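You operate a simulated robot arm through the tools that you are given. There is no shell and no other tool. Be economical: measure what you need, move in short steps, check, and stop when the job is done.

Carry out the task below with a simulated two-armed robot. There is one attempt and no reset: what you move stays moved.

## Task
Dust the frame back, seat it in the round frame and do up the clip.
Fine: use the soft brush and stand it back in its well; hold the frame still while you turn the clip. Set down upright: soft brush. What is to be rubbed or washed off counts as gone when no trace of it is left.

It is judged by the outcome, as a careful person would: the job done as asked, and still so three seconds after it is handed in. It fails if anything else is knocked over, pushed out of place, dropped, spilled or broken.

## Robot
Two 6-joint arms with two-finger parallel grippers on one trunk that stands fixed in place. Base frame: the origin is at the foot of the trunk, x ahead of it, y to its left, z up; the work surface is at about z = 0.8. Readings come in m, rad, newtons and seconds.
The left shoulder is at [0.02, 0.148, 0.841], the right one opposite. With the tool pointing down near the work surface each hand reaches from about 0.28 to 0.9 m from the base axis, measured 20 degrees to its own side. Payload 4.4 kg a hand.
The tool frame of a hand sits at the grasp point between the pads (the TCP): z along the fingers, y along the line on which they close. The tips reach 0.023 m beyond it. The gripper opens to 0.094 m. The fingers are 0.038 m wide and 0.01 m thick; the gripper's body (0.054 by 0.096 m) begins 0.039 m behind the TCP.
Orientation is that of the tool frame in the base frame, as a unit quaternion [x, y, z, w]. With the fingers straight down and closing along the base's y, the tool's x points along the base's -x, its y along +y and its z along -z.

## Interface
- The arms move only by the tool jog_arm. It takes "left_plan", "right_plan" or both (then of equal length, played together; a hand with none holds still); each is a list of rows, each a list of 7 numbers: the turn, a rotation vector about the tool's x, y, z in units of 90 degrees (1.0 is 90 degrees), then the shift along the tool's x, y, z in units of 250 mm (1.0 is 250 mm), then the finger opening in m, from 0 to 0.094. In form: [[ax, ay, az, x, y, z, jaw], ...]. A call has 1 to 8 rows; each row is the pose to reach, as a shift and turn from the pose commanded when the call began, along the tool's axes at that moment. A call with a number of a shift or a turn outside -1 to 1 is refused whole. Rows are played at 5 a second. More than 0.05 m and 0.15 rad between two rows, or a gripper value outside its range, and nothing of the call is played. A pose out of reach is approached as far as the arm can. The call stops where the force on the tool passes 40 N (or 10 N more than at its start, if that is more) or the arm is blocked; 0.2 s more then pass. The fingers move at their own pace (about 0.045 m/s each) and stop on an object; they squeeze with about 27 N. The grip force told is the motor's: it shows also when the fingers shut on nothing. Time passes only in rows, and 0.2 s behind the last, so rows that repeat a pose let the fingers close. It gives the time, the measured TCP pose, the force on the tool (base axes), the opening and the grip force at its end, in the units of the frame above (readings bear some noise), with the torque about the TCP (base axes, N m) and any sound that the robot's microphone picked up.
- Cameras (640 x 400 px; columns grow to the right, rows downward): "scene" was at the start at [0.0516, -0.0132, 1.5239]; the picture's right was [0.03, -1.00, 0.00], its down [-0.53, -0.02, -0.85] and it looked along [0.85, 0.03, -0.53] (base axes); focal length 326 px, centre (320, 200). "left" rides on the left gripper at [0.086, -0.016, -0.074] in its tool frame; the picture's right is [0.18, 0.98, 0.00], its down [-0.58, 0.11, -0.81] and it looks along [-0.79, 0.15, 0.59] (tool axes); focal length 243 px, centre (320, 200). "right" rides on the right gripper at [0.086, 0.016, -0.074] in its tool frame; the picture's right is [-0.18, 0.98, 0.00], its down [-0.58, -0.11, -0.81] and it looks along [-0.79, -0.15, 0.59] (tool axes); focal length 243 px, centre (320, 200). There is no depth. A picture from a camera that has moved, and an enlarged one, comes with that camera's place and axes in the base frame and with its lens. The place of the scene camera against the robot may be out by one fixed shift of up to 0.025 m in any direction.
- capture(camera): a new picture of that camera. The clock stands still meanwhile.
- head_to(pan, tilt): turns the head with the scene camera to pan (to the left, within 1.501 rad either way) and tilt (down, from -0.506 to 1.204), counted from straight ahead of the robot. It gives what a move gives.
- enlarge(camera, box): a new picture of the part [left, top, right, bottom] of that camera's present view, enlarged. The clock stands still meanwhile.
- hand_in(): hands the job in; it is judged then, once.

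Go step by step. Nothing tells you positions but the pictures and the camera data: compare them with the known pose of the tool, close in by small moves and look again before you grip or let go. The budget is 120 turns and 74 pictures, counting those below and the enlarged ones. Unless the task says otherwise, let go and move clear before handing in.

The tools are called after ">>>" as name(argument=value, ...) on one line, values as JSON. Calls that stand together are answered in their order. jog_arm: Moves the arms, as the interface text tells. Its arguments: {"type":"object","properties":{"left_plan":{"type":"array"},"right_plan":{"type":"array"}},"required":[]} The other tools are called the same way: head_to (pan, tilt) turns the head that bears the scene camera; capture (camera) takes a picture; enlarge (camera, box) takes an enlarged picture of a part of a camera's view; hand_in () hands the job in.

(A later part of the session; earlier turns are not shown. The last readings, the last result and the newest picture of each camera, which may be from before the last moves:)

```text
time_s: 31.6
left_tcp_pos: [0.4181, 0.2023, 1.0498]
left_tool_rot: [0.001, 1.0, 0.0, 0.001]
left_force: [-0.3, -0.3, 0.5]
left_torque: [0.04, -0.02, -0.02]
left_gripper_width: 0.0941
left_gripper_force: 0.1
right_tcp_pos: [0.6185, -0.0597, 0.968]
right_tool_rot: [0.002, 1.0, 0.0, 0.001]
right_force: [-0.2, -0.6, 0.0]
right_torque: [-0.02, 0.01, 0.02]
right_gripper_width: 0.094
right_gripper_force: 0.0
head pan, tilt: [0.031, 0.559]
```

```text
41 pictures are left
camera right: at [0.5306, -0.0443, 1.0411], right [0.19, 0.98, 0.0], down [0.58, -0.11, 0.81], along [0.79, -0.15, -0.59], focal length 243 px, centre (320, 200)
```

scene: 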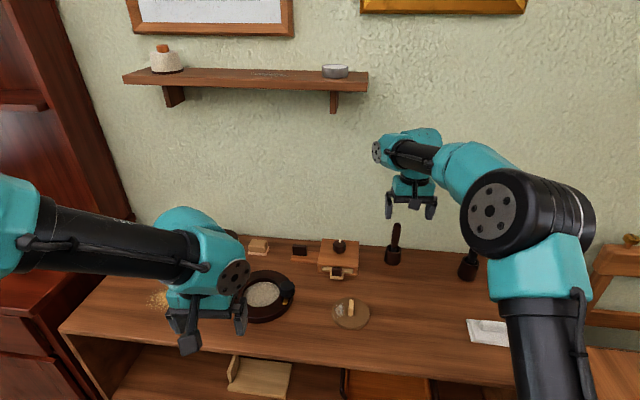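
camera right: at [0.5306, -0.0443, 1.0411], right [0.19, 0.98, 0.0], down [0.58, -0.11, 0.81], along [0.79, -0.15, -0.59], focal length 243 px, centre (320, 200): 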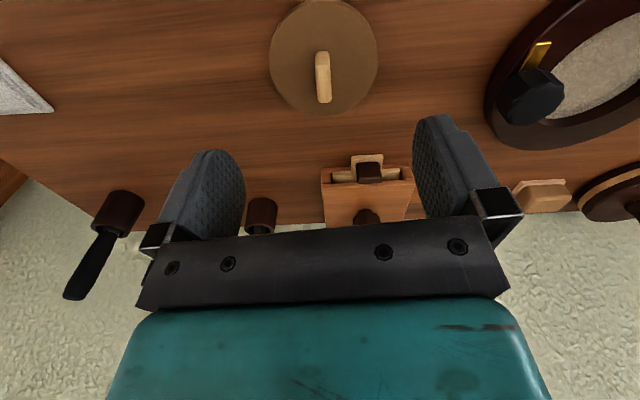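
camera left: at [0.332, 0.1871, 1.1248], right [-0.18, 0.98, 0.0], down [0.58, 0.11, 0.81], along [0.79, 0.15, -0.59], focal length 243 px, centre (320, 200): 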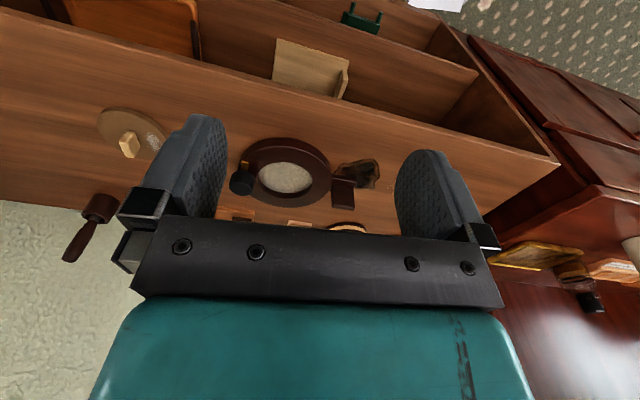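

>>> enlarge(camera="right", box=[240, 0, 416, 110])

>>> enlarge(camera="right", box=[464, 0, 640, 160])

```text
3.64 times, centred on (328, 55) of right
camera zoom: at [0.5306, -0.0443, 1.0411], right [0.19, 0.98, 0.0], down [0.58, -0.11, 0.81], along [0.79, -0.15, -0.59], focal length 882 px, centre (291, 727)
```

zoom: 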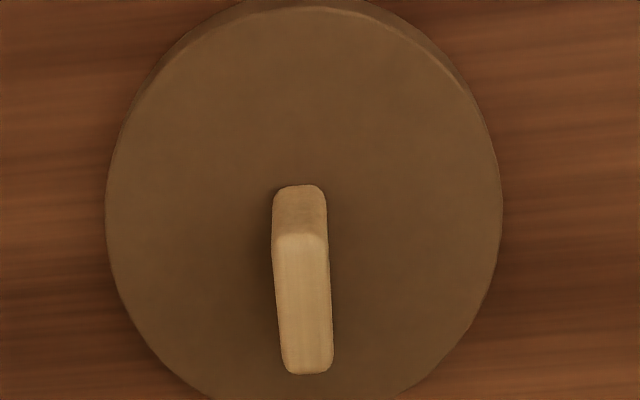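

```text
2.50 times, centred on (552, 80) of right
camera zoom: at [0.5306, -0.0443, 1.0411], right [0.19, 0.98, 0.0], down [0.58, -0.11, 0.81], along [0.79, -0.15, -0.59], focal length 606 px, centre (-260, 500)
```

zoom: 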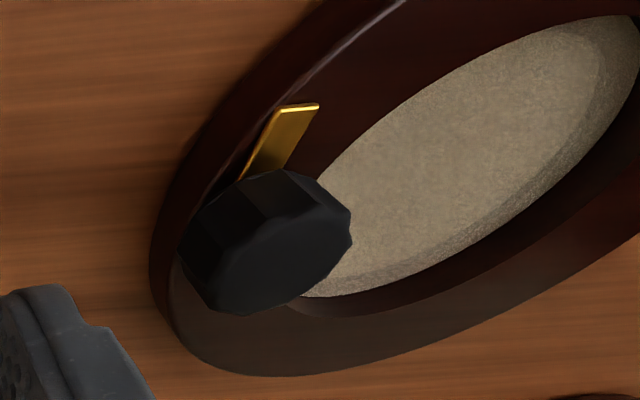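

The bar is centred near (0.638, -0.061), its top is near z 0.84, and it is rotated about -6°. I'll align and descend to just above gripping depth.

>>> jog_arm(right_plan=[[0, 0, 0.067, -0.076, -0.006, 0.0, 0.094], [0, 0, 0.067, -0.076, -0.006, 0.16, 0.094], [0, 0, 0.067, -0.076, -0.006, 0.32, 0.094], [0, 0, 0.067, -0.076, -0.006, 0.42, 0.094]])

>>> capture(camera="right")

>>> enlarge(camera="scene", box=[300, 265, 396, 325])

```text
time_s: 32.6
left_tcp_pos: [0.4193, 0.2026, 1.0488]
left_tool_rot: [0.0, 1.0, -0.001, 0.0]
left_force: [-0.5, 0.0, -0.4]
left_torque: [-0.01, -0.01, -0.01]
left_gripper_width: 0.0941
left_gripper_force: 0.0
right_tcp_pos: [0.6358, -0.0638, 0.8639]
right_tool_rot: [0.052, 0.999, 0.001, 0.0]
right_force: [-1.0, -0.6, 0.0]
right_torque: [-0.01, -0.03, -0.01]
right_gripper_width: 0.0939
right_gripper_force: 0.0
head pan, tilt: [0.031, 0.559]
```

```text
38 pictures are left
camera right: at [0.5521, -0.0382, 0.9372], right [0.29, 0.96, 0.0], down [0.57, -0.17, 0.81], along [0.77, -0.23, -0.59], focal length 243 px, centre (320, 200)
```

right: 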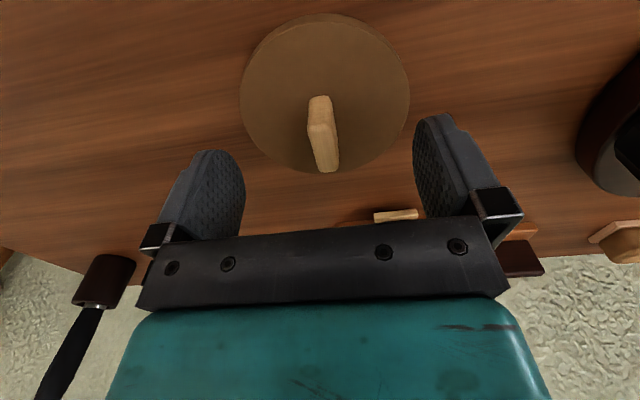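

```text
6.67 times, centred on (348, 295) of scene
camera zoom: at [0.0514, -0.0133, 1.5239], right [0.03, -1.0, 0.0], down [-0.53, -0.02, -0.85], along [0.85, 0.03, -0.53], focal length 2170 px, centre (133, -433)
```

zoom: 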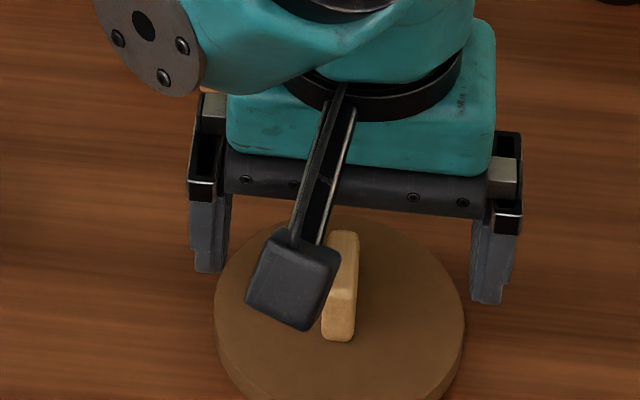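

Consistent: bar centre (0.637, -0.061), disc top about 0.814, bar top 0.84. I'll lower to z about 0.842 and close.

>>> jog_arm(right_plan=[[0, 0, 0, -0.004, 0.011, 0.05, 0.06], [0, 0, 0, -0.004, 0.011, 0.088, 0.05], [0, 0, 0, -0.004, 0.011, 0.088, 0.03], [0, 0, 0, -0.004, 0.011, 0.088, 0.01], [0, 0, 0, -0.004, 0.011, 0.088, 0.0], [0, 0, 0, -0.004, 0.011, 0.088, 0.0]])

>>> capture(camera="right")

```text
time_s: 34.0
left_tcp_pos: [0.4179, 0.202, 1.0499]
left_tool_rot: [-0.001, 1.0, 0.0, 0.0]
left_force: [-0.2, 0.5, -0.3]
left_torque: [0.0, 0.01, -0.03]
left_gripper_width: 0.094
left_gripper_force: 0.0
right_tcp_pos: [0.639, -0.0608, 0.8422]
right_tool_rot: [0.052, 0.999, -0.001, -0.001]
right_force: [0.4, -0.2, 0.1]
right_torque: [0.0, -0.05, -0.02]
right_gripper_width: 0.0123
right_gripper_force: 26.7
head pan, tilt: [0.031, 0.559]
```

```text
36 pictures are left
camera right: at [0.5544, -0.036, 0.9161], right [0.29, 0.96, 0.0], down [0.57, -0.17, 0.81], along [0.77, -0.23, -0.59], focal length 243 px, centre (320, 200)
```

right: 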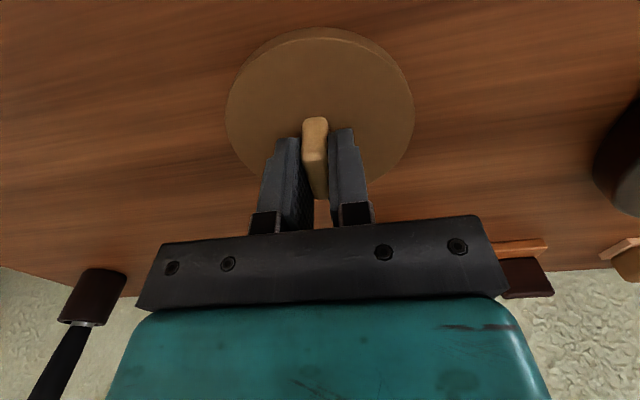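

Bar gripped. I'll lift the disc and move the left hand in for a close view of the ring, its tab and its clip.

>>> jog_arm(right_plan=[[0, 0, 0, 0, 0, -0.06, 0], [0, 0, 0, 0, 0, -0.16, 0], [0, 0, 0, 0, 0, -0.28, 0], [0, 0, 0, 0, 0, -0.4, 0]], left_plan=[[0, 0, 0, -0.14, 0.02, 0.05, 0.094], [0, 0, 0, -0.28, 0.04, 0.1, 0.094], [0, 0, 0, -0.42, 0.06, 0.15, 0.094], [0, 0, 0, -0.56, 0.08, 0.2, 0.094]])

>>> capture(camera="left")

>>> enlarge(camera="scene", box=[200, 230, 360, 330])

```text
time_s: 35.0
left_tcp_pos: [0.556, 0.2225, 1.0001]
left_tool_rot: [0.0, 1.0, 0.0, 0.001]
left_force: [-0.4, 0.0, -0.5]
left_torque: [-0.03, -0.01, -0.02]
left_gripper_width: 0.0939
left_gripper_force: 0.1
right_tcp_pos: [0.6369, -0.0618, 0.9445]
right_tool_rot: [0.053, 0.999, -0.001, 0.0]
right_force: [-0.9, 0.2, 0.0]
right_torque: [0.0, 0.01, -0.01]
right_gripper_width: 0.0124
right_gripper_force: 27.1
head pan, tilt: [0.031, 0.559]
```

```text
35 pictures are left
camera left: at [0.4718, 0.2076, 1.0755], right [-0.18, 0.98, 0.0], down [0.58, 0.11, 0.81], along [0.79, 0.15, -0.59], focal length 243 px, centre (320, 200)
```

left: 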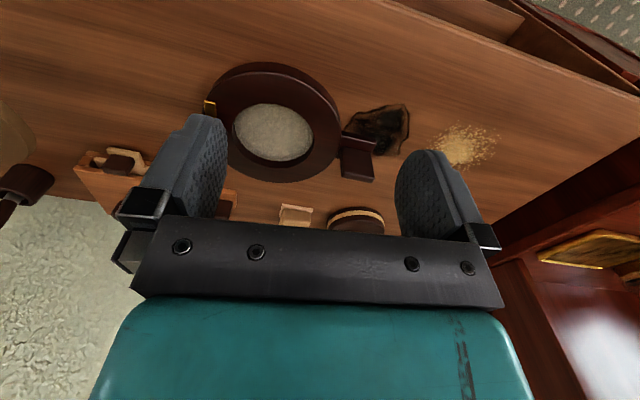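

```text
4.00 times, centred on (280, 280) of scene
camera zoom: at [0.0513, -0.0132, 1.5239], right [0.03, -1.0, 0.0], down [-0.53, -0.02, -0.85], along [0.85, 0.03, -0.53], focal length 1302 px, centre (480, -120)
```

zoom: 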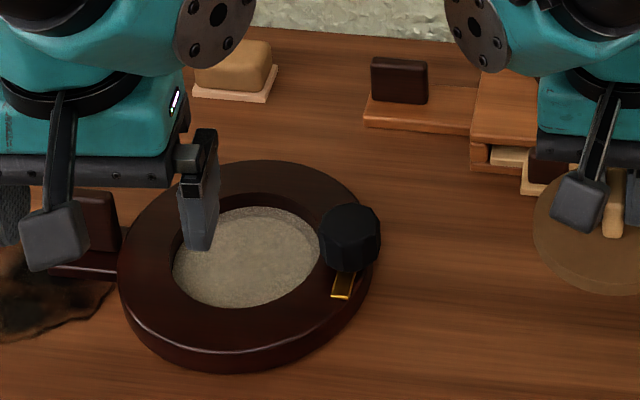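

>>> enlarge(camera="left", box=[200, 50, 400, 190])

```text
2.86 times, centred on (300, 120) of left
camera zoom: at [0.4718, 0.2076, 1.0755], right [-0.18, 0.98, 0.0], down [0.58, 0.11, 0.81], along [0.79, 0.15, -0.59], focal length 693 px, centre (377, 429)
```

zoom: 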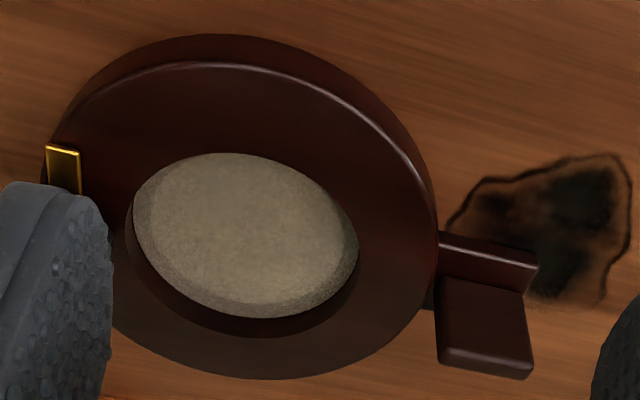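

The upright tab sits near (0.704, 0.302), thin along x, with its top near 0.86; the ring opening is centred near (0.688, 0.189). I'll yaw the left gripper 90° and bring it above the tab so it can hold the frame.

>>> jog_arm(left_plan=[[0, 0, 0.094, -0.074, 0.04, 0, 0.094], [0, 0, 0.188, -0.148, 0.08, 0, 0.094], [0, 0, 0.282, -0.222, 0.12, 0, 0.094], [0, 0, 0.376, -0.296, 0.16, 0, 0.094], [0, 0, 0.47, -0.37, 0.2, 0, 0.094], [0, 0, 0.564, -0.444, 0.24, 0, 0.094], [0, 0, 0.658, -0.518, 0.28, 0, 0.094], [0, 0, 0.752, -0.592, 0.318, 0, 0.094]])

>>> jog_arm(left_plan=[[0, 0, 0.09, 0, 0, 0.04, 0.094], [0, 0, 0.18, 0, 0, 0.08, 0.094], [0, 0, 0.248, 0, 0, 0.12, 0.094], [0, 0, 0.248, 0, 0, 0.16, 0.094]])

>>> capture(camera="left")

>>> enlarge(camera="scene", box=[180, 220, 340, 320])

```text
time_s: 36.8
left_tcp_pos: [0.7039, 0.3005, 0.9986]
left_tool_rot: [0.558, 0.83, 0.0, 0.0]
left_force: [-0.1, 0.2, 0.4]
left_torque: [0.0, -0.02, 0.0]
left_gripper_width: 0.0939
left_gripper_force: 0.0
right_tcp_pos: [0.6368, -0.0625, 0.9436]
right_tool_rot: [0.052, 0.999, -0.001, 0.0]
right_force: [0.9, 0.5, -0.3]
right_torque: [0.01, -0.02, -0.02]
right_gripper_width: 0.0124
right_gripper_force: 27.0
head pan, tilt: [0.031, 0.559]
```

```text
time_s: 37.8
left_tcp_pos: [0.7054, 0.2998, 0.9572]
left_tool_rot: [0.708, 0.706, 0.001, 0.0]
left_force: [-0.4, 0.8, 0.5]
left_torque: [-0.02, 0.0, 0.0]
left_gripper_width: 0.0939
left_gripper_force: 0.1
right_tcp_pos: [0.6368, -0.0621, 0.944]
right_tool_rot: [0.052, 0.999, 0.0, 0.0]
right_force: [-1.1, -0.2, -0.9]
right_torque: [0.01, -0.02, -0.03]
right_gripper_width: 0.0124
right_gripper_force: 27.3
head pan, tilt: [0.031, 0.559]
```

```text
32 pictures are left
camera left: at [0.6896, 0.3879, 1.0341], right [0.98, 0.18, 0.0], down [0.11, -0.58, 0.81], along [0.15, -0.79, -0.59], focal length 243 px, centre (320, 200)
```

left: 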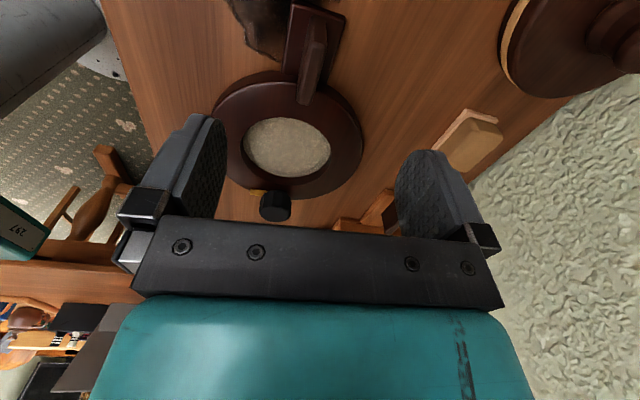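

```text
4.00 times, centred on (260, 270) of scene
camera zoom: at [0.0516, -0.0133, 1.5239], right [0.03, -1.0, 0.0], down [-0.53, -0.02, -0.85], along [0.85, 0.03, -0.53], focal length 1302 px, centre (560, -80)
```

zoom: 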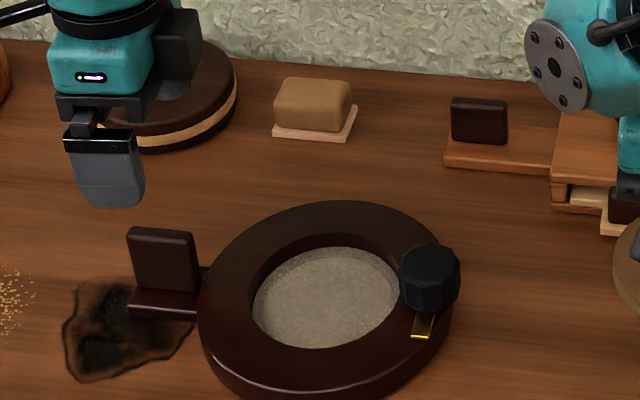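

>>> enlarge(camera="left", box=[200, 0, 400, 125])

>>> enlarge(camera="left", box=[200, 100, 400, 225])

```text
3.20 times, centred on (300, 62) of left
camera zoom: at [0.6896, 0.3879, 1.0341], right [0.98, 0.18, 0.0], down [0.11, -0.58, 0.81], along [0.15, -0.79, -0.59], focal length 776 px, centre (384, 640)
```

zoom: 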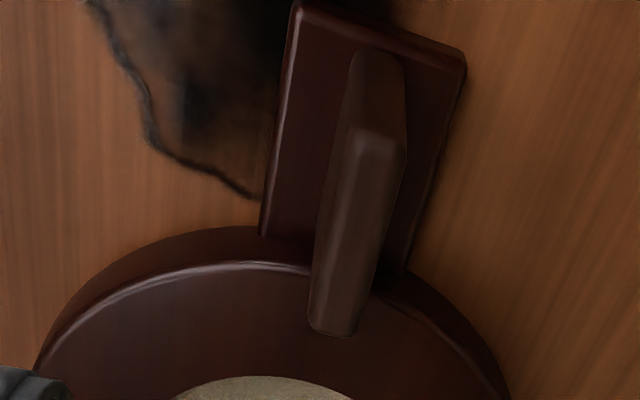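

```text
3.20 times, centred on (300, 162) of left
camera zoom: at [0.6896, 0.3879, 1.0341], right [0.98, 0.18, 0.0], down [0.11, -0.58, 0.81], along [0.15, -0.79, -0.59], focal length 776 px, centre (384, 320)
```

zoom: 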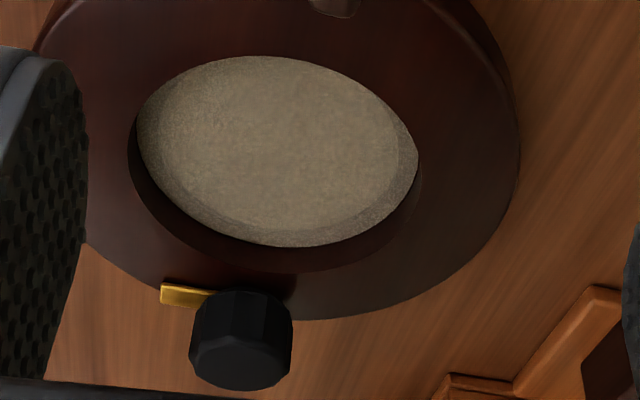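

The tab is centred near (0.700, 0.300) with a slight 2–3° skew, and the opening centre is about (0.687, 0.187). I'll lower the left gripper around the tab and grip.

>>> jog_arm(left_plan=[[0, 0, 0.025, 0, -0.022, 0.14, 0.094], [0, 0, 0.025, 0, -0.022, 0.28, 0.094], [0, 0, 0.025, 0, -0.022, 0.4, 0.07], [0, 0, 0.025, 0, -0.022, 0.46, 0.05]])

>>> capture(camera="left")

```text
time_s: 38.8
left_tcp_pos: [0.6993, 0.3, 0.8455]
left_tool_rot: [0.721, 0.692, 0.001, 0.0]
left_force: [-0.3, 0.0, 0.0]
left_torque: [0.0, 0.01, -0.02]
left_gripper_width: 0.0499
left_gripper_force: 0.0
right_tcp_pos: [0.6368, -0.0623, 0.9438]
right_tool_rot: [0.052, 0.999, 0.0, 0.001]
right_force: [-0.1, 0.1, -0.9]
right_torque: [0.0, -0.03, 0.0]
right_gripper_width: 0.0122
right_gripper_force: 27.2
head pan, tilt: [0.031, 0.559]
```

```text
28 pictures are left
camera left: at [0.6874, 0.3875, 0.9203], right [0.99, 0.14, 0.0], down [0.09, -0.58, 0.81], along [0.12, -0.8, -0.59], focal length 243 px, centre (320, 200)
```

left: 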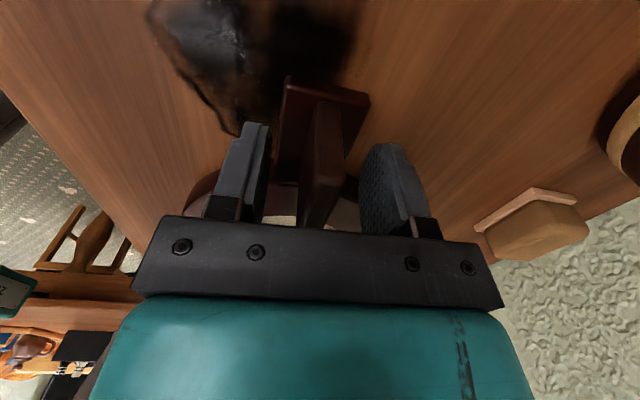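

The tab is nicely centred between the fingers. I'll close.

>>> jog_arm(left_plan=[[0, 0, 0, 0, 0, 0, 0.03], [0, 0, 0, 0, 0, 0, 0.015], [0, 0, 0, 0, 0, 0, 0.005], [0, 0, 0, 0, 0, 0, 0.0], [0, 0, 0, 0, 0, 0, 0.0]])

>>> enlarge(camera="scene", box=[180, 220, 340, 320])

```text
time_s: 40.0
left_tcp_pos: [0.7005, 0.2996, 0.8444]
left_tool_rot: [0.721, 0.693, 0.0, 0.0]
left_force: [0.7, -0.8, -0.7]
left_torque: [-0.09, 0.0, 0.17]
left_gripper_width: 0.0131
left_gripper_force: 27.0
right_tcp_pos: [0.6373, -0.062, 0.9443]
right_tool_rot: [0.052, 0.999, -0.001, 0.0]
right_force: [0.3, 0.0, 0.2]
right_torque: [-0.05, -0.01, -0.02]
right_gripper_width: 0.0123
right_gripper_force: 27.0
head pan, tilt: [0.031, 0.559]
```

```text
4.00 times, centred on (260, 270) of scene
camera zoom: at [0.0517, -0.0132, 1.5239], right [0.03, -1.0, 0.0], down [-0.53, -0.02, -0.85], along [0.85, 0.03, -0.53], focal length 1302 px, centre (560, -80)
```

zoom: 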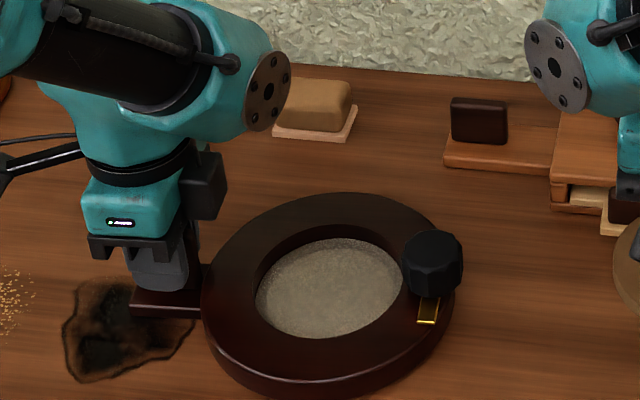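

Gripping worked (the ring shifted a few mm), but the wrist flanges face inward and would crowd each other while I place the disc. I'll release the tab and back the left hand off outward, seat the disc first, then re-hold the frame for the clip.

>>> jog_arm(left_plan=[[0, 0, 0, 0, 0, 0, 0.03], [0, 0, 0, 0, 0, 0, 0.06], [0, 0, 0, 0, 0, 0, 0.06], [0, 0, 0, 0, 0, -0.16, 0.06], [0, 0, 0, 0, 0, -0.34, 0.06], [0, 0, 0, 0.14, 0, -0.5, 0.06], [0, 0, 0, 0.3, 0, -0.6, 0.06], [0, 0, 0, 0.46, 0, -0.64, 0.094]])

>>> capture(camera="left")

```text
refused: row 6 steps farther than a row can; nothing moved
```

```text
26 pictures are left
camera left: at [0.6876, 0.3875, 0.9204], right [0.99, 0.14, 0.0], down [0.09, -0.58, 0.81], along [0.12, -0.8, -0.59], focal length 243 px, centre (320, 200)
```

left: 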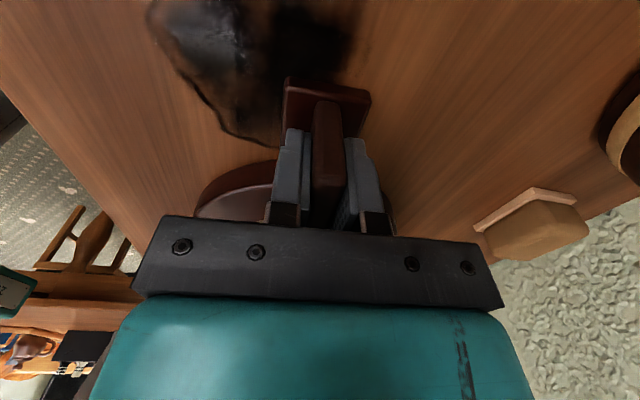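

One step was too long, so nothing moved; I'll repeat with shorter steps.

>>> jog_arm(left_plan=[[0, 0, 0, 0, 0, 0, 0.03], [0, 0, 0, 0, 0, 0, 0.06], [0, 0, 0, 0, 0, 0, 0.06], [0, 0, 0, 0, 0, -0.16, 0.06], [0, 0, 0, 0, 0, -0.34, 0.06], [0, 0, 0, 0.1, 0, -0.46, 0.06], [0, 0, 0, 0.26, 0, -0.54, 0.06], [0, 0, 0, 0.44, 0, -0.6, 0.094]])

>>> capture(camera="left")

```text
time_s: 41.8
left_tcp_pos: [0.7045, 0.4098, 0.9936]
left_tool_rot: [0.722, 0.692, 0.0, -0.001]
left_force: [-0.1, -0.8, 1.0]
left_torque: [0.06, -0.04, 0.01]
left_gripper_width: 0.0941
left_gripper_force: 0.8
right_tcp_pos: [0.6372, -0.0625, 0.9431]
right_tool_rot: [0.053, 0.999, 0.001, 0.0]
right_force: [-0.2, -0.6, -0.3]
right_torque: [0.02, -0.04, -0.02]
right_gripper_width: 0.0126
right_gripper_force: 27.1
head pan, tilt: [0.031, 0.559]
```

```text
25 pictures are left
camera left: at [0.6931, 0.498, 1.0685], right [0.99, 0.14, 0.0], down [0.09, -0.58, 0.81], along [0.12, -0.8, -0.59], focal length 243 px, centre (320, 200)
```

left: 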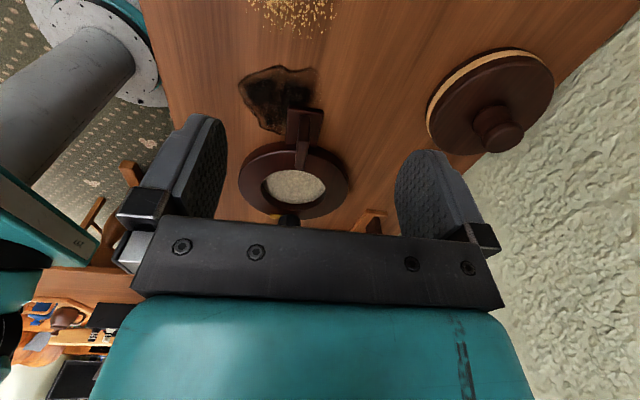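

Good side view of the ring. I'll carry the disc over the ring at height, watching from both wrists.

>>> jog_arm(right_plan=[[0, 0, 0, -0.018, 0.166, -0.02, 0], [0, 0, 0, -0.036, 0.333, -0.02, 0], [0, 0, 0, -0.054, 0.5, -0.02, 0], [0, 0, 0, -0.072, 0.666, -0.02, 0], [0, 0, 0, -0.09, 0.833, 0, 0], [0, 0, 0, -0.108, 0.98, 0.04, 0], [0, 0, 0, -0.108, 0.98, 0.12, 0]])

>>> capture(camera="right")

>>> enlarge(camera="left", box=[210, 100, 410, 225])

```text
time_s: 43.4
left_tcp_pos: [0.7057, 0.4099, 0.9925]
left_tool_rot: [0.721, 0.693, 0.0, 0.0]
left_force: [-0.9, 0.1, 0.0]
left_torque: [-0.01, -0.03, -0.01]
left_gripper_width: 0.094
left_gripper_force: 0.1
right_tcp_pos: [0.6901, 0.1806, 0.9149]
right_tool_rot: [0.052, 0.999, 0.0, 0.0]
right_force: [0.0, -0.1, -0.3]
right_torque: [0.0, 0.02, 0.04]
right_gripper_width: 0.0123
right_gripper_force: 26.8
head pan, tilt: [0.031, 0.559]
```

```text
24 pictures are left
camera right: at [0.6054, 0.2048, 0.9876], right [0.29, 0.96, 0.0], down [0.57, -0.17, 0.81], along [0.77, -0.23, -0.59], focal length 243 px, centre (320, 200)
```

right: 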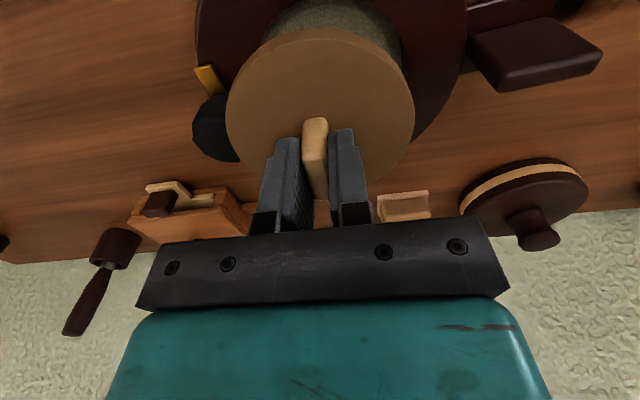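

```text
3.20 times, centred on (310, 162) of left
camera zoom: at [0.693, 0.4982, 1.0685], right [0.99, 0.14, 0.0], down [0.09, -0.58, 0.81], along [0.12, -0.8, -0.59], focal length 776 px, centre (352, 320)
```

zoom: 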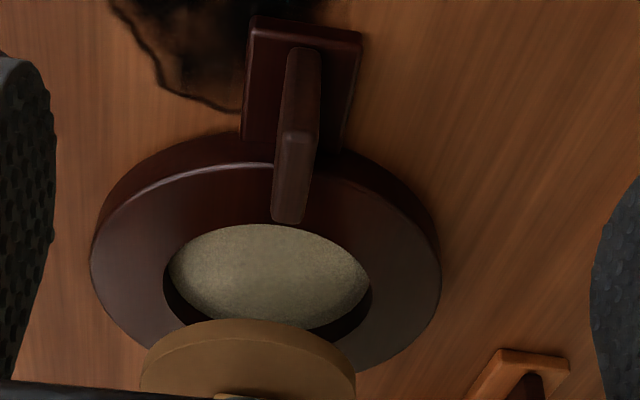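

>>> enlarge(camera="right", box=[180, 0, 480, 170])

```text
2.13 times, centred on (330, 85) of right
camera zoom: at [0.6054, 0.2048, 0.9876], right [0.29, 0.96, 0.0], down [0.57, -0.17, 0.81], along [0.77, -0.23, -0.59], focal length 518 px, centre (299, 445)
```

zoom: 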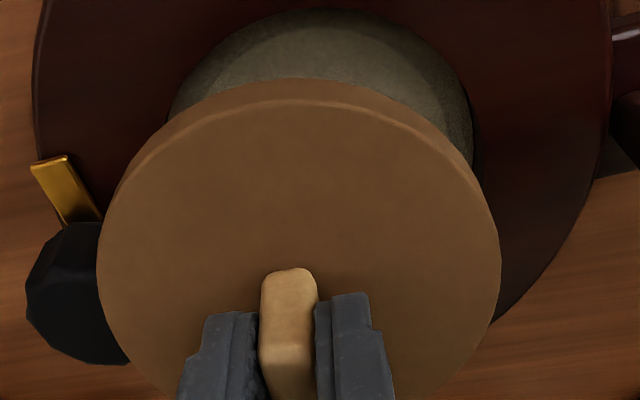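

The opening centre estimates to about (0.695, 0.1845). I'll correct by about 5 mm and 4 mm and lower to just above the rim, then compare again.

>>> jog_arm(right_plan=[[0, 0, 0, -0.0185, 0.016, 0.04, 0], [0, 0, 0, -0.0185, 0.016, 0.1, 0], [0, 0, 0, -0.0185, 0.016, 0.15, 0], [0, 0, 0, -0.0185, 0.016, 0.15, 0]])

>>> enlarge(camera="right", box=[180, 0, 480, 170])

>>> enlarge(camera="left", box=[230, 130, 350, 210])

```text
time_s: 44.4
left_tcp_pos: [0.7053, 0.4105, 0.9932]
left_tool_rot: [0.721, 0.693, 0.001, 0.0]
left_force: [0.7, -0.2, 0.4]
left_torque: [0.02, -0.01, -0.01]
left_gripper_width: 0.0939
left_gripper_force: 0.2
right_tcp_pos: [0.6953, 0.1836, 0.8757]
right_tool_rot: [0.052, 0.999, 0.0, 0.0]
right_force: [-1.1, 0.8, -1.3]
right_torque: [-0.03, -0.01, 0.0]
right_gripper_width: 0.0123
right_gripper_force: 26.8
head pan, tilt: [0.031, 0.559]
```

```text
2.13 times, centred on (330, 85) of right
camera zoom: at [0.6111, 0.2077, 0.9475], right [0.29, 0.96, 0.0], down [0.57, -0.17, 0.81], along [0.77, -0.23, -0.59], focal length 518 px, centre (299, 445)
```

zoom: 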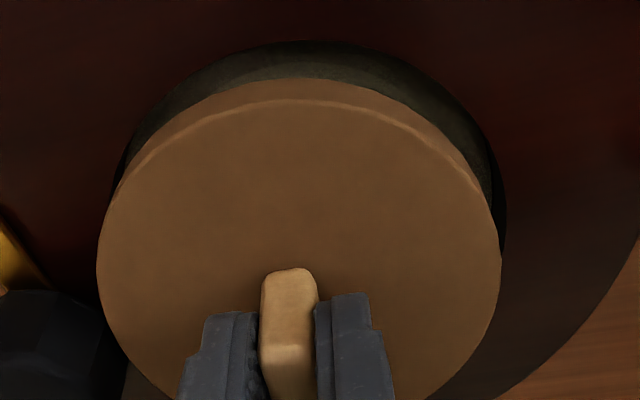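

```text
5.00 times, centred on (290, 170) of left
camera zoom: at [0.6931, 0.4982, 1.0684], right [0.99, 0.14, 0.0], down [0.09, -0.58, 0.81], along [0.12, -0.8, -0.59], focal length 1213 px, centre (470, 350)
```

zoom: 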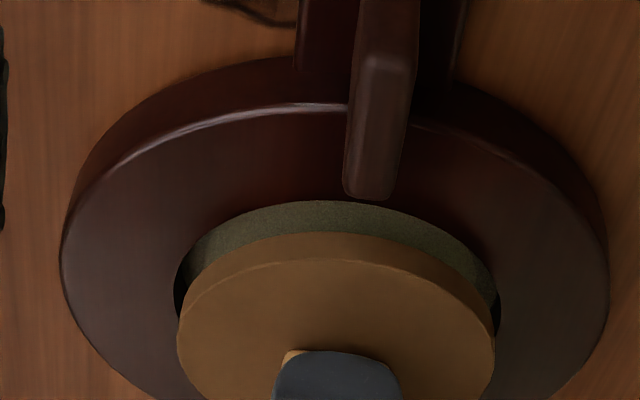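

Comparing edges, the disc needs about 2 mm more toward +y and 1 mm toward -x. I'll adjust and lower slowly, reading the force.

>>> jog_arm(right_plan=[[0, 0, 0, 0.005, 0.0075, 0.0, 0], [0, 0, 0, 0.005, 0.0075, 0.024, 0], [0, 0, 0, 0.005, 0.0075, 0.044, 0], [0, 0, 0, 0.005, 0.0075, 0.044, 0]])

>>> enlarge(camera="right", box=[180, 0, 480, 170])

```text
time_s: 45.4
left_tcp_pos: [0.705, 0.4098, 0.9928]
left_tool_rot: [0.721, 0.693, 0.0, 0.001]
left_force: [-0.2, 0.9, -0.9]
left_torque: [0.0, 0.03, -0.05]
left_gripper_width: 0.0939
left_gripper_force: 0.0
right_tcp_pos: [0.6948, 0.1855, 0.8624]
right_tool_rot: [0.052, 0.999, 0.0, 0.0]
right_force: [0.6, -0.2, -1.2]
right_torque: [-0.01, -0.03, 0.01]
right_gripper_width: 0.0123
right_gripper_force: 27.5
head pan, tilt: [0.031, 0.559]
```

```text
2.13 times, centred on (330, 85) of right
camera zoom: at [0.6103, 0.2097, 0.9363], right [0.29, 0.96, 0.0], down [0.57, -0.17, 0.81], along [0.77, -0.23, -0.59], focal length 518 px, centre (299, 445)
```

zoom: 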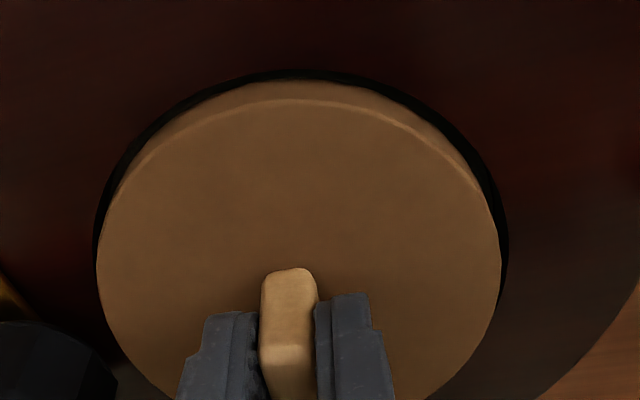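

Now well centred at rim level with even gaps. I'll keep lowering gently.

>>> jog_arm(right_plan=[[0, 0, 0, 0, 0.002, 0.016, 0], [0, 0, 0, 0, 0.002, 0.032, 0], [0, 0, 0, 0, 0.002, 0.032, 0]])

>>> jog_arm(right_plan=[[0, 0, 0, 0, 0, 0.012, 0], [0, 0, 0, 0, 0, 0.012, 0]])

```text
time_s: 46.2
left_tcp_pos: [0.7044, 0.4109, 0.9924]
left_tool_rot: [0.721, 0.693, 0.0, 0.0]
left_force: [0.4, 0.6, 0.2]
left_torque: [-0.03, 0.01, -0.04]
left_gripper_width: 0.0937
left_gripper_force: 0.2
right_tcp_pos: [0.6945, 0.1857, 0.8552]
right_tool_rot: [0.052, 0.999, 0.0, 0.0]
right_force: [0.2, -0.2, -0.4]
right_torque: [-0.03, 0.03, -0.01]
right_gripper_width: 0.0122
right_gripper_force: 27.0
head pan, tilt: [0.031, 0.559]
```

```text
time_s: 46.8
left_tcp_pos: [0.705, 0.4097, 0.9929]
left_tool_rot: [0.721, 0.693, 0.001, 0.0]
left_force: [-0.7, 0.3, 0.2]
left_torque: [0.01, -0.01, 0.02]
left_gripper_width: 0.0936
left_gripper_force: 0.1
right_tcp_pos: [0.6939, 0.1866, 0.8537]
right_tool_rot: [0.053, 0.999, 0.002, 0.002]
right_force: [-1.6, -0.1, 21.0]
right_torque: [-0.01, 0.46, -0.02]
right_gripper_width: 0.0127
right_gripper_force: 26.6
head pan, tilt: [0.031, 0.559]
```

Contact at TCP z about 0.854. I'll check whether that is the floor or the rim.

>>> enlarge(camera="left", box=[230, 130, 350, 210])

>>> enlarge(camera="right", box=[180, 0, 480, 170])

```text
5.00 times, centred on (290, 170) of left
camera zoom: at [0.6928, 0.4981, 1.0687], right [0.99, 0.14, 0.0], down [0.09, -0.58, 0.81], along [0.12, -0.8, -0.59], focal length 1213 px, centre (470, 350)
```

zoom: 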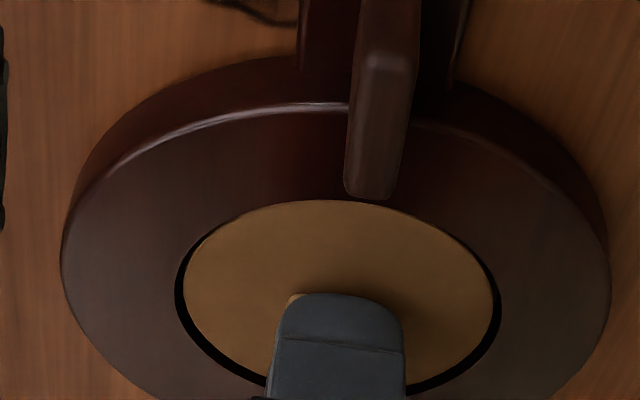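

```text
2.13 times, centred on (330, 85) of right
camera zoom: at [0.61, 0.2105, 0.9276], right [0.29, 0.96, 0.0], down [0.56, -0.17, 0.81], along [0.77, -0.23, -0.59], focal length 518 px, centre (299, 445)
```

zoom: 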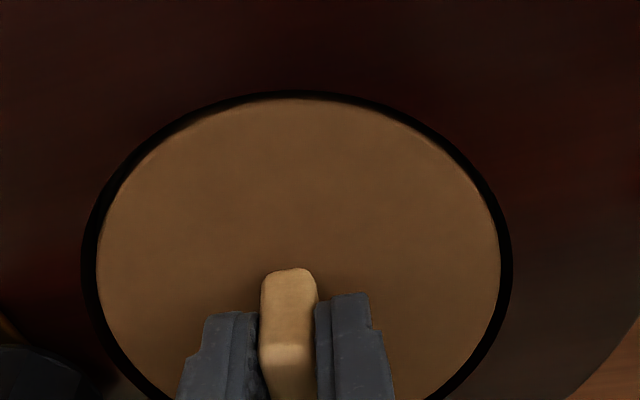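

The disc is seated flush with an even gap all round. I'll relieve the pressure, open slightly (staying clear of the knob) and rise.

>>> jog_arm(right_plan=[[0, 0, 0, 0, 0, -0.008, 0], [0, 0, 0, 0, 0, -0.008, 0.03], [0, 0, 0, 0, 0, -0.008, 0.035], [0, 0, 0, 0, 0, -0.008, 0.035], [0, 0, 0, 0, 0, -0.12, 0.035], [0, 0, 0, 0, 0, -0.28, 0.035], [0, 0, 0, 0, 0, -0.44, 0.035]])

>>> jog_arm(right_plan=[[0, 0, -0.067, 0.16, -0.1, 0, 0.06], [0, 0, -0.067, 0.3, -0.2, 0, 0.094], [0, 0, -0.067, 0.4, -0.3, 0, 0.094]])

>>> capture(camera="right")

>>> capture(camera="scene")

```text
time_s: 48.4
left_tcp_pos: [0.7045, 0.4106, 0.9927]
left_tool_rot: [0.721, 0.693, 0.0, 0.0]
left_force: [-0.1, -0.3, -0.5]
left_torque: [-0.01, 0.02, -0.05]
left_gripper_width: 0.0941
left_gripper_force: 0.0
right_tcp_pos: [0.6964, 0.1861, 0.962]
right_tool_rot: [0.053, 0.999, 0.0, 0.0]
right_force: [0.7, 1.1, -1.1]
right_torque: [-0.01, 0.01, -0.01]
right_gripper_width: 0.0349
right_gripper_force: 0.0
head pan, tilt: [0.031, 0.559]
```

```text
time_s: 49.2
left_tcp_pos: [0.7046, 0.4104, 0.9927]
left_tool_rot: [0.721, 0.693, 0.0, 0.0]
left_force: [0.4, 0.3, -0.5]
left_torque: [-0.02, 0.0, 0.0]
left_gripper_width: 0.094
left_gripper_force: 0.1
right_tcp_pos: [0.5867, 0.1201, 0.9612]
right_tool_rot: [-0.001, 1.0, 0.001, 0.001]
right_force: [0.0, 0.3, -0.1]
right_torque: [0.01, 0.0, -0.02]
right_gripper_width: 0.0939
right_gripper_force: 0.1
head pan, tilt: [0.031, 0.559]
```

```text
16 pictures are left
camera right: at [0.4998, 0.1363, 1.0341], right [0.18, 0.98, 0.0], down [0.58, -0.11, 0.81], along [0.79, -0.15, -0.59], focal length 243 px, centre (320, 200)
```

right: 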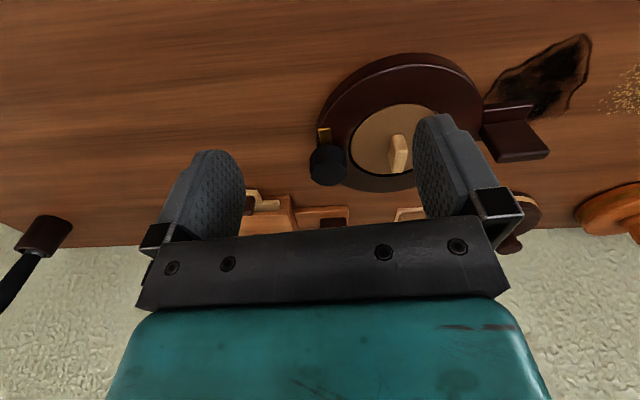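

```text
15 pictures are left
```

scene: 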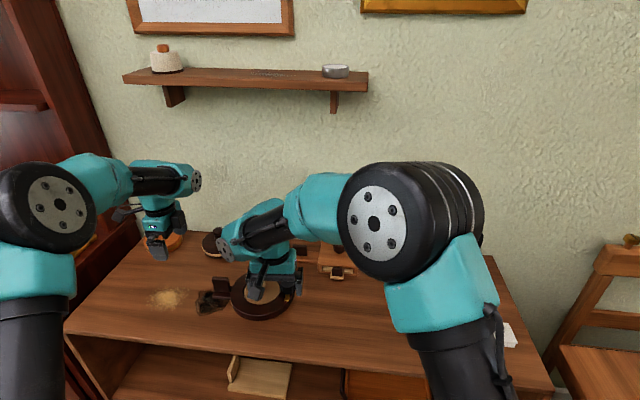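

The right hand is clear and the frame looks good. Since both wrist flanges point inward, I'll tilt the left hand about 28° outward and re-grip the tab that way.

>>> jog_arm(left_plan=[[0, -0.078, 0, -0.07, 0, 0.068, 0.07], [0, -0.156, 0, -0.14, 0, 0.136, 0.05], [0, -0.234, 0, -0.21, 0, 0.204, 0.05], [0, -0.311, 0, -0.28, 0, 0.272, 0.05]])

>>> jog_arm(left_plan=[[0, 0, 0, 0.008, 0, 0.1, 0.05], [0, 0, 0, 0.0165, 0, 0.2, 0.05]])

>>> capture(camera="left")

```text
time_s: 50.2
left_tcp_pos: [0.7008, 0.3412, 0.9247]
left_tool_rot: [0.699, 0.673, -0.175, 0.169]
left_force: [0.6, 0.5, 0.4]
left_torque: [0.0, 0.0, -0.02]
left_gripper_width: 0.0501
left_gripper_force: 0.1
right_tcp_pos: [0.5863, 0.1201, 0.9601]
right_tool_rot: [0.0, 1.0, 0.001, 0.0]
right_force: [-0.4, -0.3, -0.2]
right_torque: [0.01, -0.03, 0.03]
right_gripper_width: 0.0941
right_gripper_force: 0.2
head pan, tilt: [0.031, 0.559]
```

```text
time_s: 50.8
left_tcp_pos: [0.6998, 0.3206, 0.879]
left_tool_rot: [0.7, 0.672, -0.175, 0.168]
left_force: [0.1, 0.0, 0.0]
left_torque: [0.03, 0.0, 0.02]
left_gripper_width: 0.0501
left_gripper_force: 0.1
right_tcp_pos: [0.5868, 0.1196, 0.9621]
right_tool_rot: [0.0, 1.0, -0.001, 0.0]
right_force: [0.0, -0.2, 0.3]
right_torque: [0.01, -0.01, -0.01]
right_gripper_width: 0.0939
right_gripper_force: 0.1
head pan, tilt: [0.031, 0.559]
```

```text
14 pictures are left
camera left: at [0.6901, 0.4338, 0.9055], right [0.99, 0.12, -0.09], down [0.1, -0.14, 0.98], along [0.11, -0.98, -0.15], focal length 243 px, centre (320, 200)
```

left: 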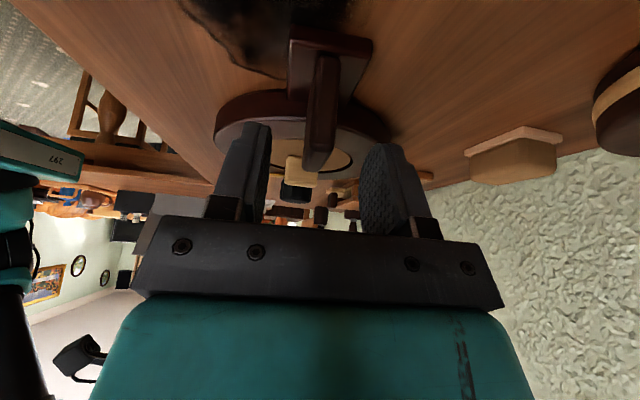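

Aligned with the tab. I'll advance along the tool axis and grip.

>>> jog_arm(left_plan=[[0, 0, 0, 0, 0, 0.08, 0.05], [0, 0, 0, 0, 0, 0.145, 0.05], [0, 0, 0, 0, 0, 0.145, 0.03], [0, 0, 0, 0, 0, 0.145, 0.015], [0, 0, 0, 0, 0, 0.145, 0.0], [0, 0, 0, 0, 0, 0.145, 0.0], [0, 0, 0, 0, 0, 0.145, 0.0]])

>>> capture(camera="right")

```text
time_s: 52.4
left_tcp_pos: [0.7002, 0.3038, 0.8472]
left_tool_rot: [0.699, 0.673, -0.174, 0.168]
left_force: [-1.2, -0.2, 0.4]
left_torque: [0.07, 0.04, -0.17]
left_gripper_width: 0.0128
left_gripper_force: 26.9
right_tcp_pos: [0.586, 0.1203, 0.9607]
right_tool_rot: [0.0, 1.0, 0.0, 0.0]
right_force: [-0.1, 0.2, 0.3]
right_torque: [0.03, -0.01, -0.01]
right_gripper_width: 0.0938
right_gripper_force: 0.0
head pan, tilt: [0.031, 0.559]
```

```text
13 pictures are left
camera right: at [0.5, 0.1362, 1.0343], right [0.18, 0.98, 0.0], down [0.58, -0.11, 0.81], along [0.79, -0.15, -0.59], focal length 243 px, centre (320, 200)
```

right: 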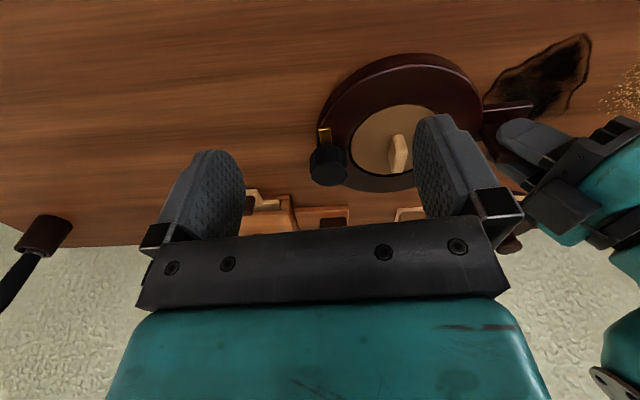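

The tab is held and the ring didn't shift. Now a closer look at the knob.

>>> enlarge(camera="right", box=[296, 100, 416, 200])

```text
4.00 times, centred on (356, 150) of right
camera zoom: at [0.5, 0.1362, 1.0343], right [0.18, 0.98, 0.0], down [0.58, -0.11, 0.81], along [0.79, -0.15, -0.59], focal length 970 px, centre (176, 400)
```

zoom: 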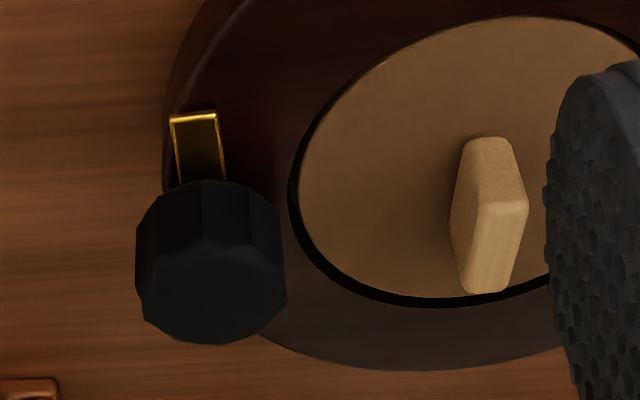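

The knob is about (0.694, 0.108), 40 mm across, with its top near 0.857; the arm points to -x and needs about 90° clockwise to lie over the disc. I'll pre-yaw the right hand and bring it above the knob.

>>> jog_arm(right_plan=[[0, 0, -0.086, -0.06, -0.007, 0, 0.094], [0, 0, -0.172, -0.12, -0.014, 0, 0.094], [0, 0, -0.258, -0.18, -0.021, 0, 0.094], [0, 0, -0.344, -0.24, -0.028, 0, 0.094], [0, 0, -0.43, -0.3, -0.035, 0, 0.094], [0, 0, -0.516, -0.37, -0.042, 0.02, 0.094], [0, 0, -0.6, -0.432, -0.048, 0.06, 0.094]])

>>> capture(camera="right")

>>> capture(camera="scene")

```text
time_s: 54.0
left_tcp_pos: [0.6998, 0.3035, 0.8466]
left_tool_rot: [0.7, 0.672, -0.174, 0.168]
left_force: [-0.4, 0.9, 0.1]
left_torque: [-0.31, 0.12, -0.03]
left_gripper_width: 0.0128
left_gripper_force: 27.3
right_tcp_pos: [0.6956, 0.1097, 0.9476]
right_tool_rot: [-0.455, 0.89, 0.0, 0.0]
right_force: [0.3, -1.2, 0.9]
right_torque: [0.0, -0.01, -0.02]
right_gripper_width: 0.0939
right_gripper_force: 0.1
head pan, tilt: [0.031, 0.559]
```

```text
11 pictures are left
camera right: at [0.6319, 0.0484, 1.0208], right [-0.69, 0.72, 0.0], down [0.43, 0.41, 0.81], along [0.58, 0.56, -0.59], focal length 243 px, centre (320, 200)
```

right: 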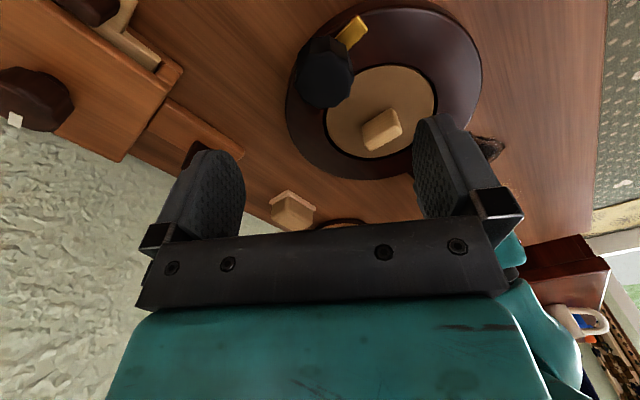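

```text
10 pictures are left
```

scene: 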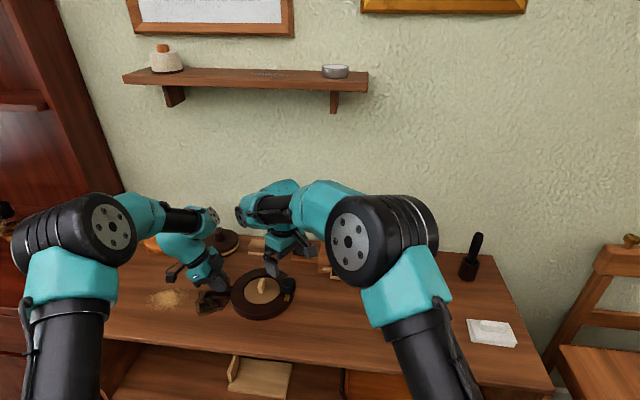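

The two wrists have enough clearance. I'll lower to just above the knob and verify centring.

>>> jog_arm(right_plan=[[0, 0, 0, 0.008, 0.011, 0.1, 0.08], [0, 0, 0, 0.008, 0.011, 0.2, 0.07], [0, 0, 0, 0.008, 0.011, 0.25, 0.07]])

>>> capture(camera="right")

```text
time_s: 54.8
left_tcp_pos: [0.6998, 0.3057, 0.8476]
left_tool_rot: [0.699, 0.673, -0.174, 0.167]
left_force: [-0.4, 1.3, 0.4]
left_torque: [-0.09, 0.11, -0.08]
left_gripper_width: 0.0129
left_gripper_force: 26.9
right_tcp_pos: [0.6934, 0.1098, 0.884]
right_tool_rot: [-0.454, 0.891, -0.001, 0.0]
right_force: [0.4, -0.1, -0.9]
right_torque: [-0.01, 0.01, 0.03]
right_gripper_width: 0.0701
right_gripper_force: 0.0
head pan, tilt: [0.031, 0.559]
```

```text
9 pictures are left
camera right: at [0.6284, 0.0482, 0.9579], right [-0.69, 0.73, 0.0], down [0.43, 0.41, 0.81], along [0.59, 0.55, -0.59], focal length 243 px, centre (320, 200)
```

right: 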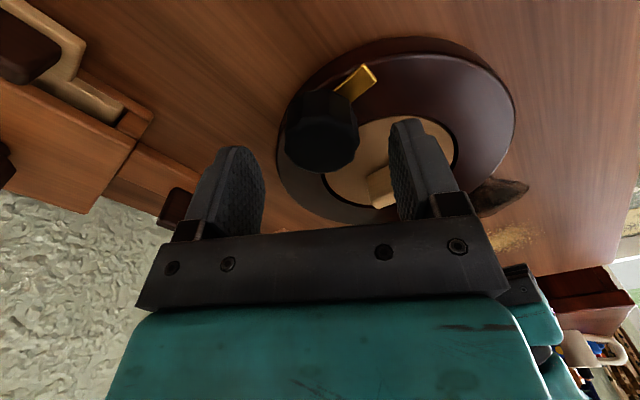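

The knob is aligned along the closing axis. I'll shift 2–3 mm along the pads, lower and grip.

>>> jog_arm(right_plan=[[0, 0, 0, 0.01, 0.001, 0.06, 0.07], [0, 0, 0, 0.01, 0.001, 0.1, 0.06], [0, 0, 0, 0.01, 0.001, 0.1, 0.045], [0, 0, 0, 0.01, 0.001, 0.1, 0.03], [0, 0, 0, 0.01, 0.001, 0.1, 0.0], [0, 0, 0, 0.01, 0.001, 0.1, 0.0]])

>>> capture(camera="right")

```text
time_s: 56.2
left_tcp_pos: [0.7006, 0.3033, 0.8462]
left_tool_rot: [0.7, 0.672, -0.174, 0.167]
left_force: [0.7, 0.7, 0.1]
left_torque: [0.03, 0.07, 0.04]
left_gripper_width: 0.0129
left_gripper_force: 27.3
right_tcp_pos: [0.6902, 0.1071, 0.8612]
right_tool_rot: [-0.453, 0.891, 0.0, 0.0]
right_force: [-0.8, 0.9, 1.4]
right_torque: [0.22, 0.2, -0.02]
right_gripper_width: 0.04
right_gripper_force: 26.8
head pan, tilt: [0.031, 0.559]
```

```text
8 pictures are left
camera right: at [0.6264, 0.0461, 0.9342], right [-0.69, 0.73, 0.0], down [0.43, 0.41, 0.81], along [0.59, 0.55, -0.59], focal length 243 px, centre (320, 200)
```

right: 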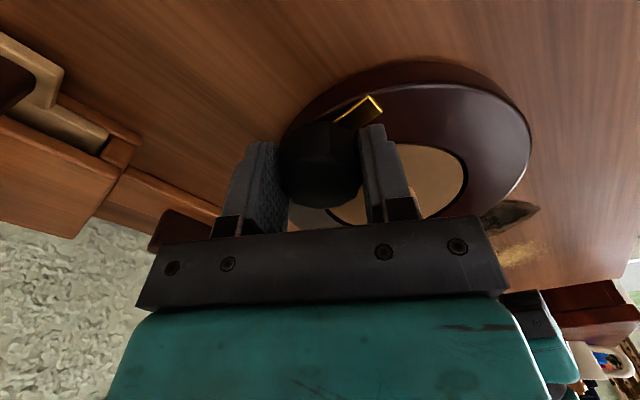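

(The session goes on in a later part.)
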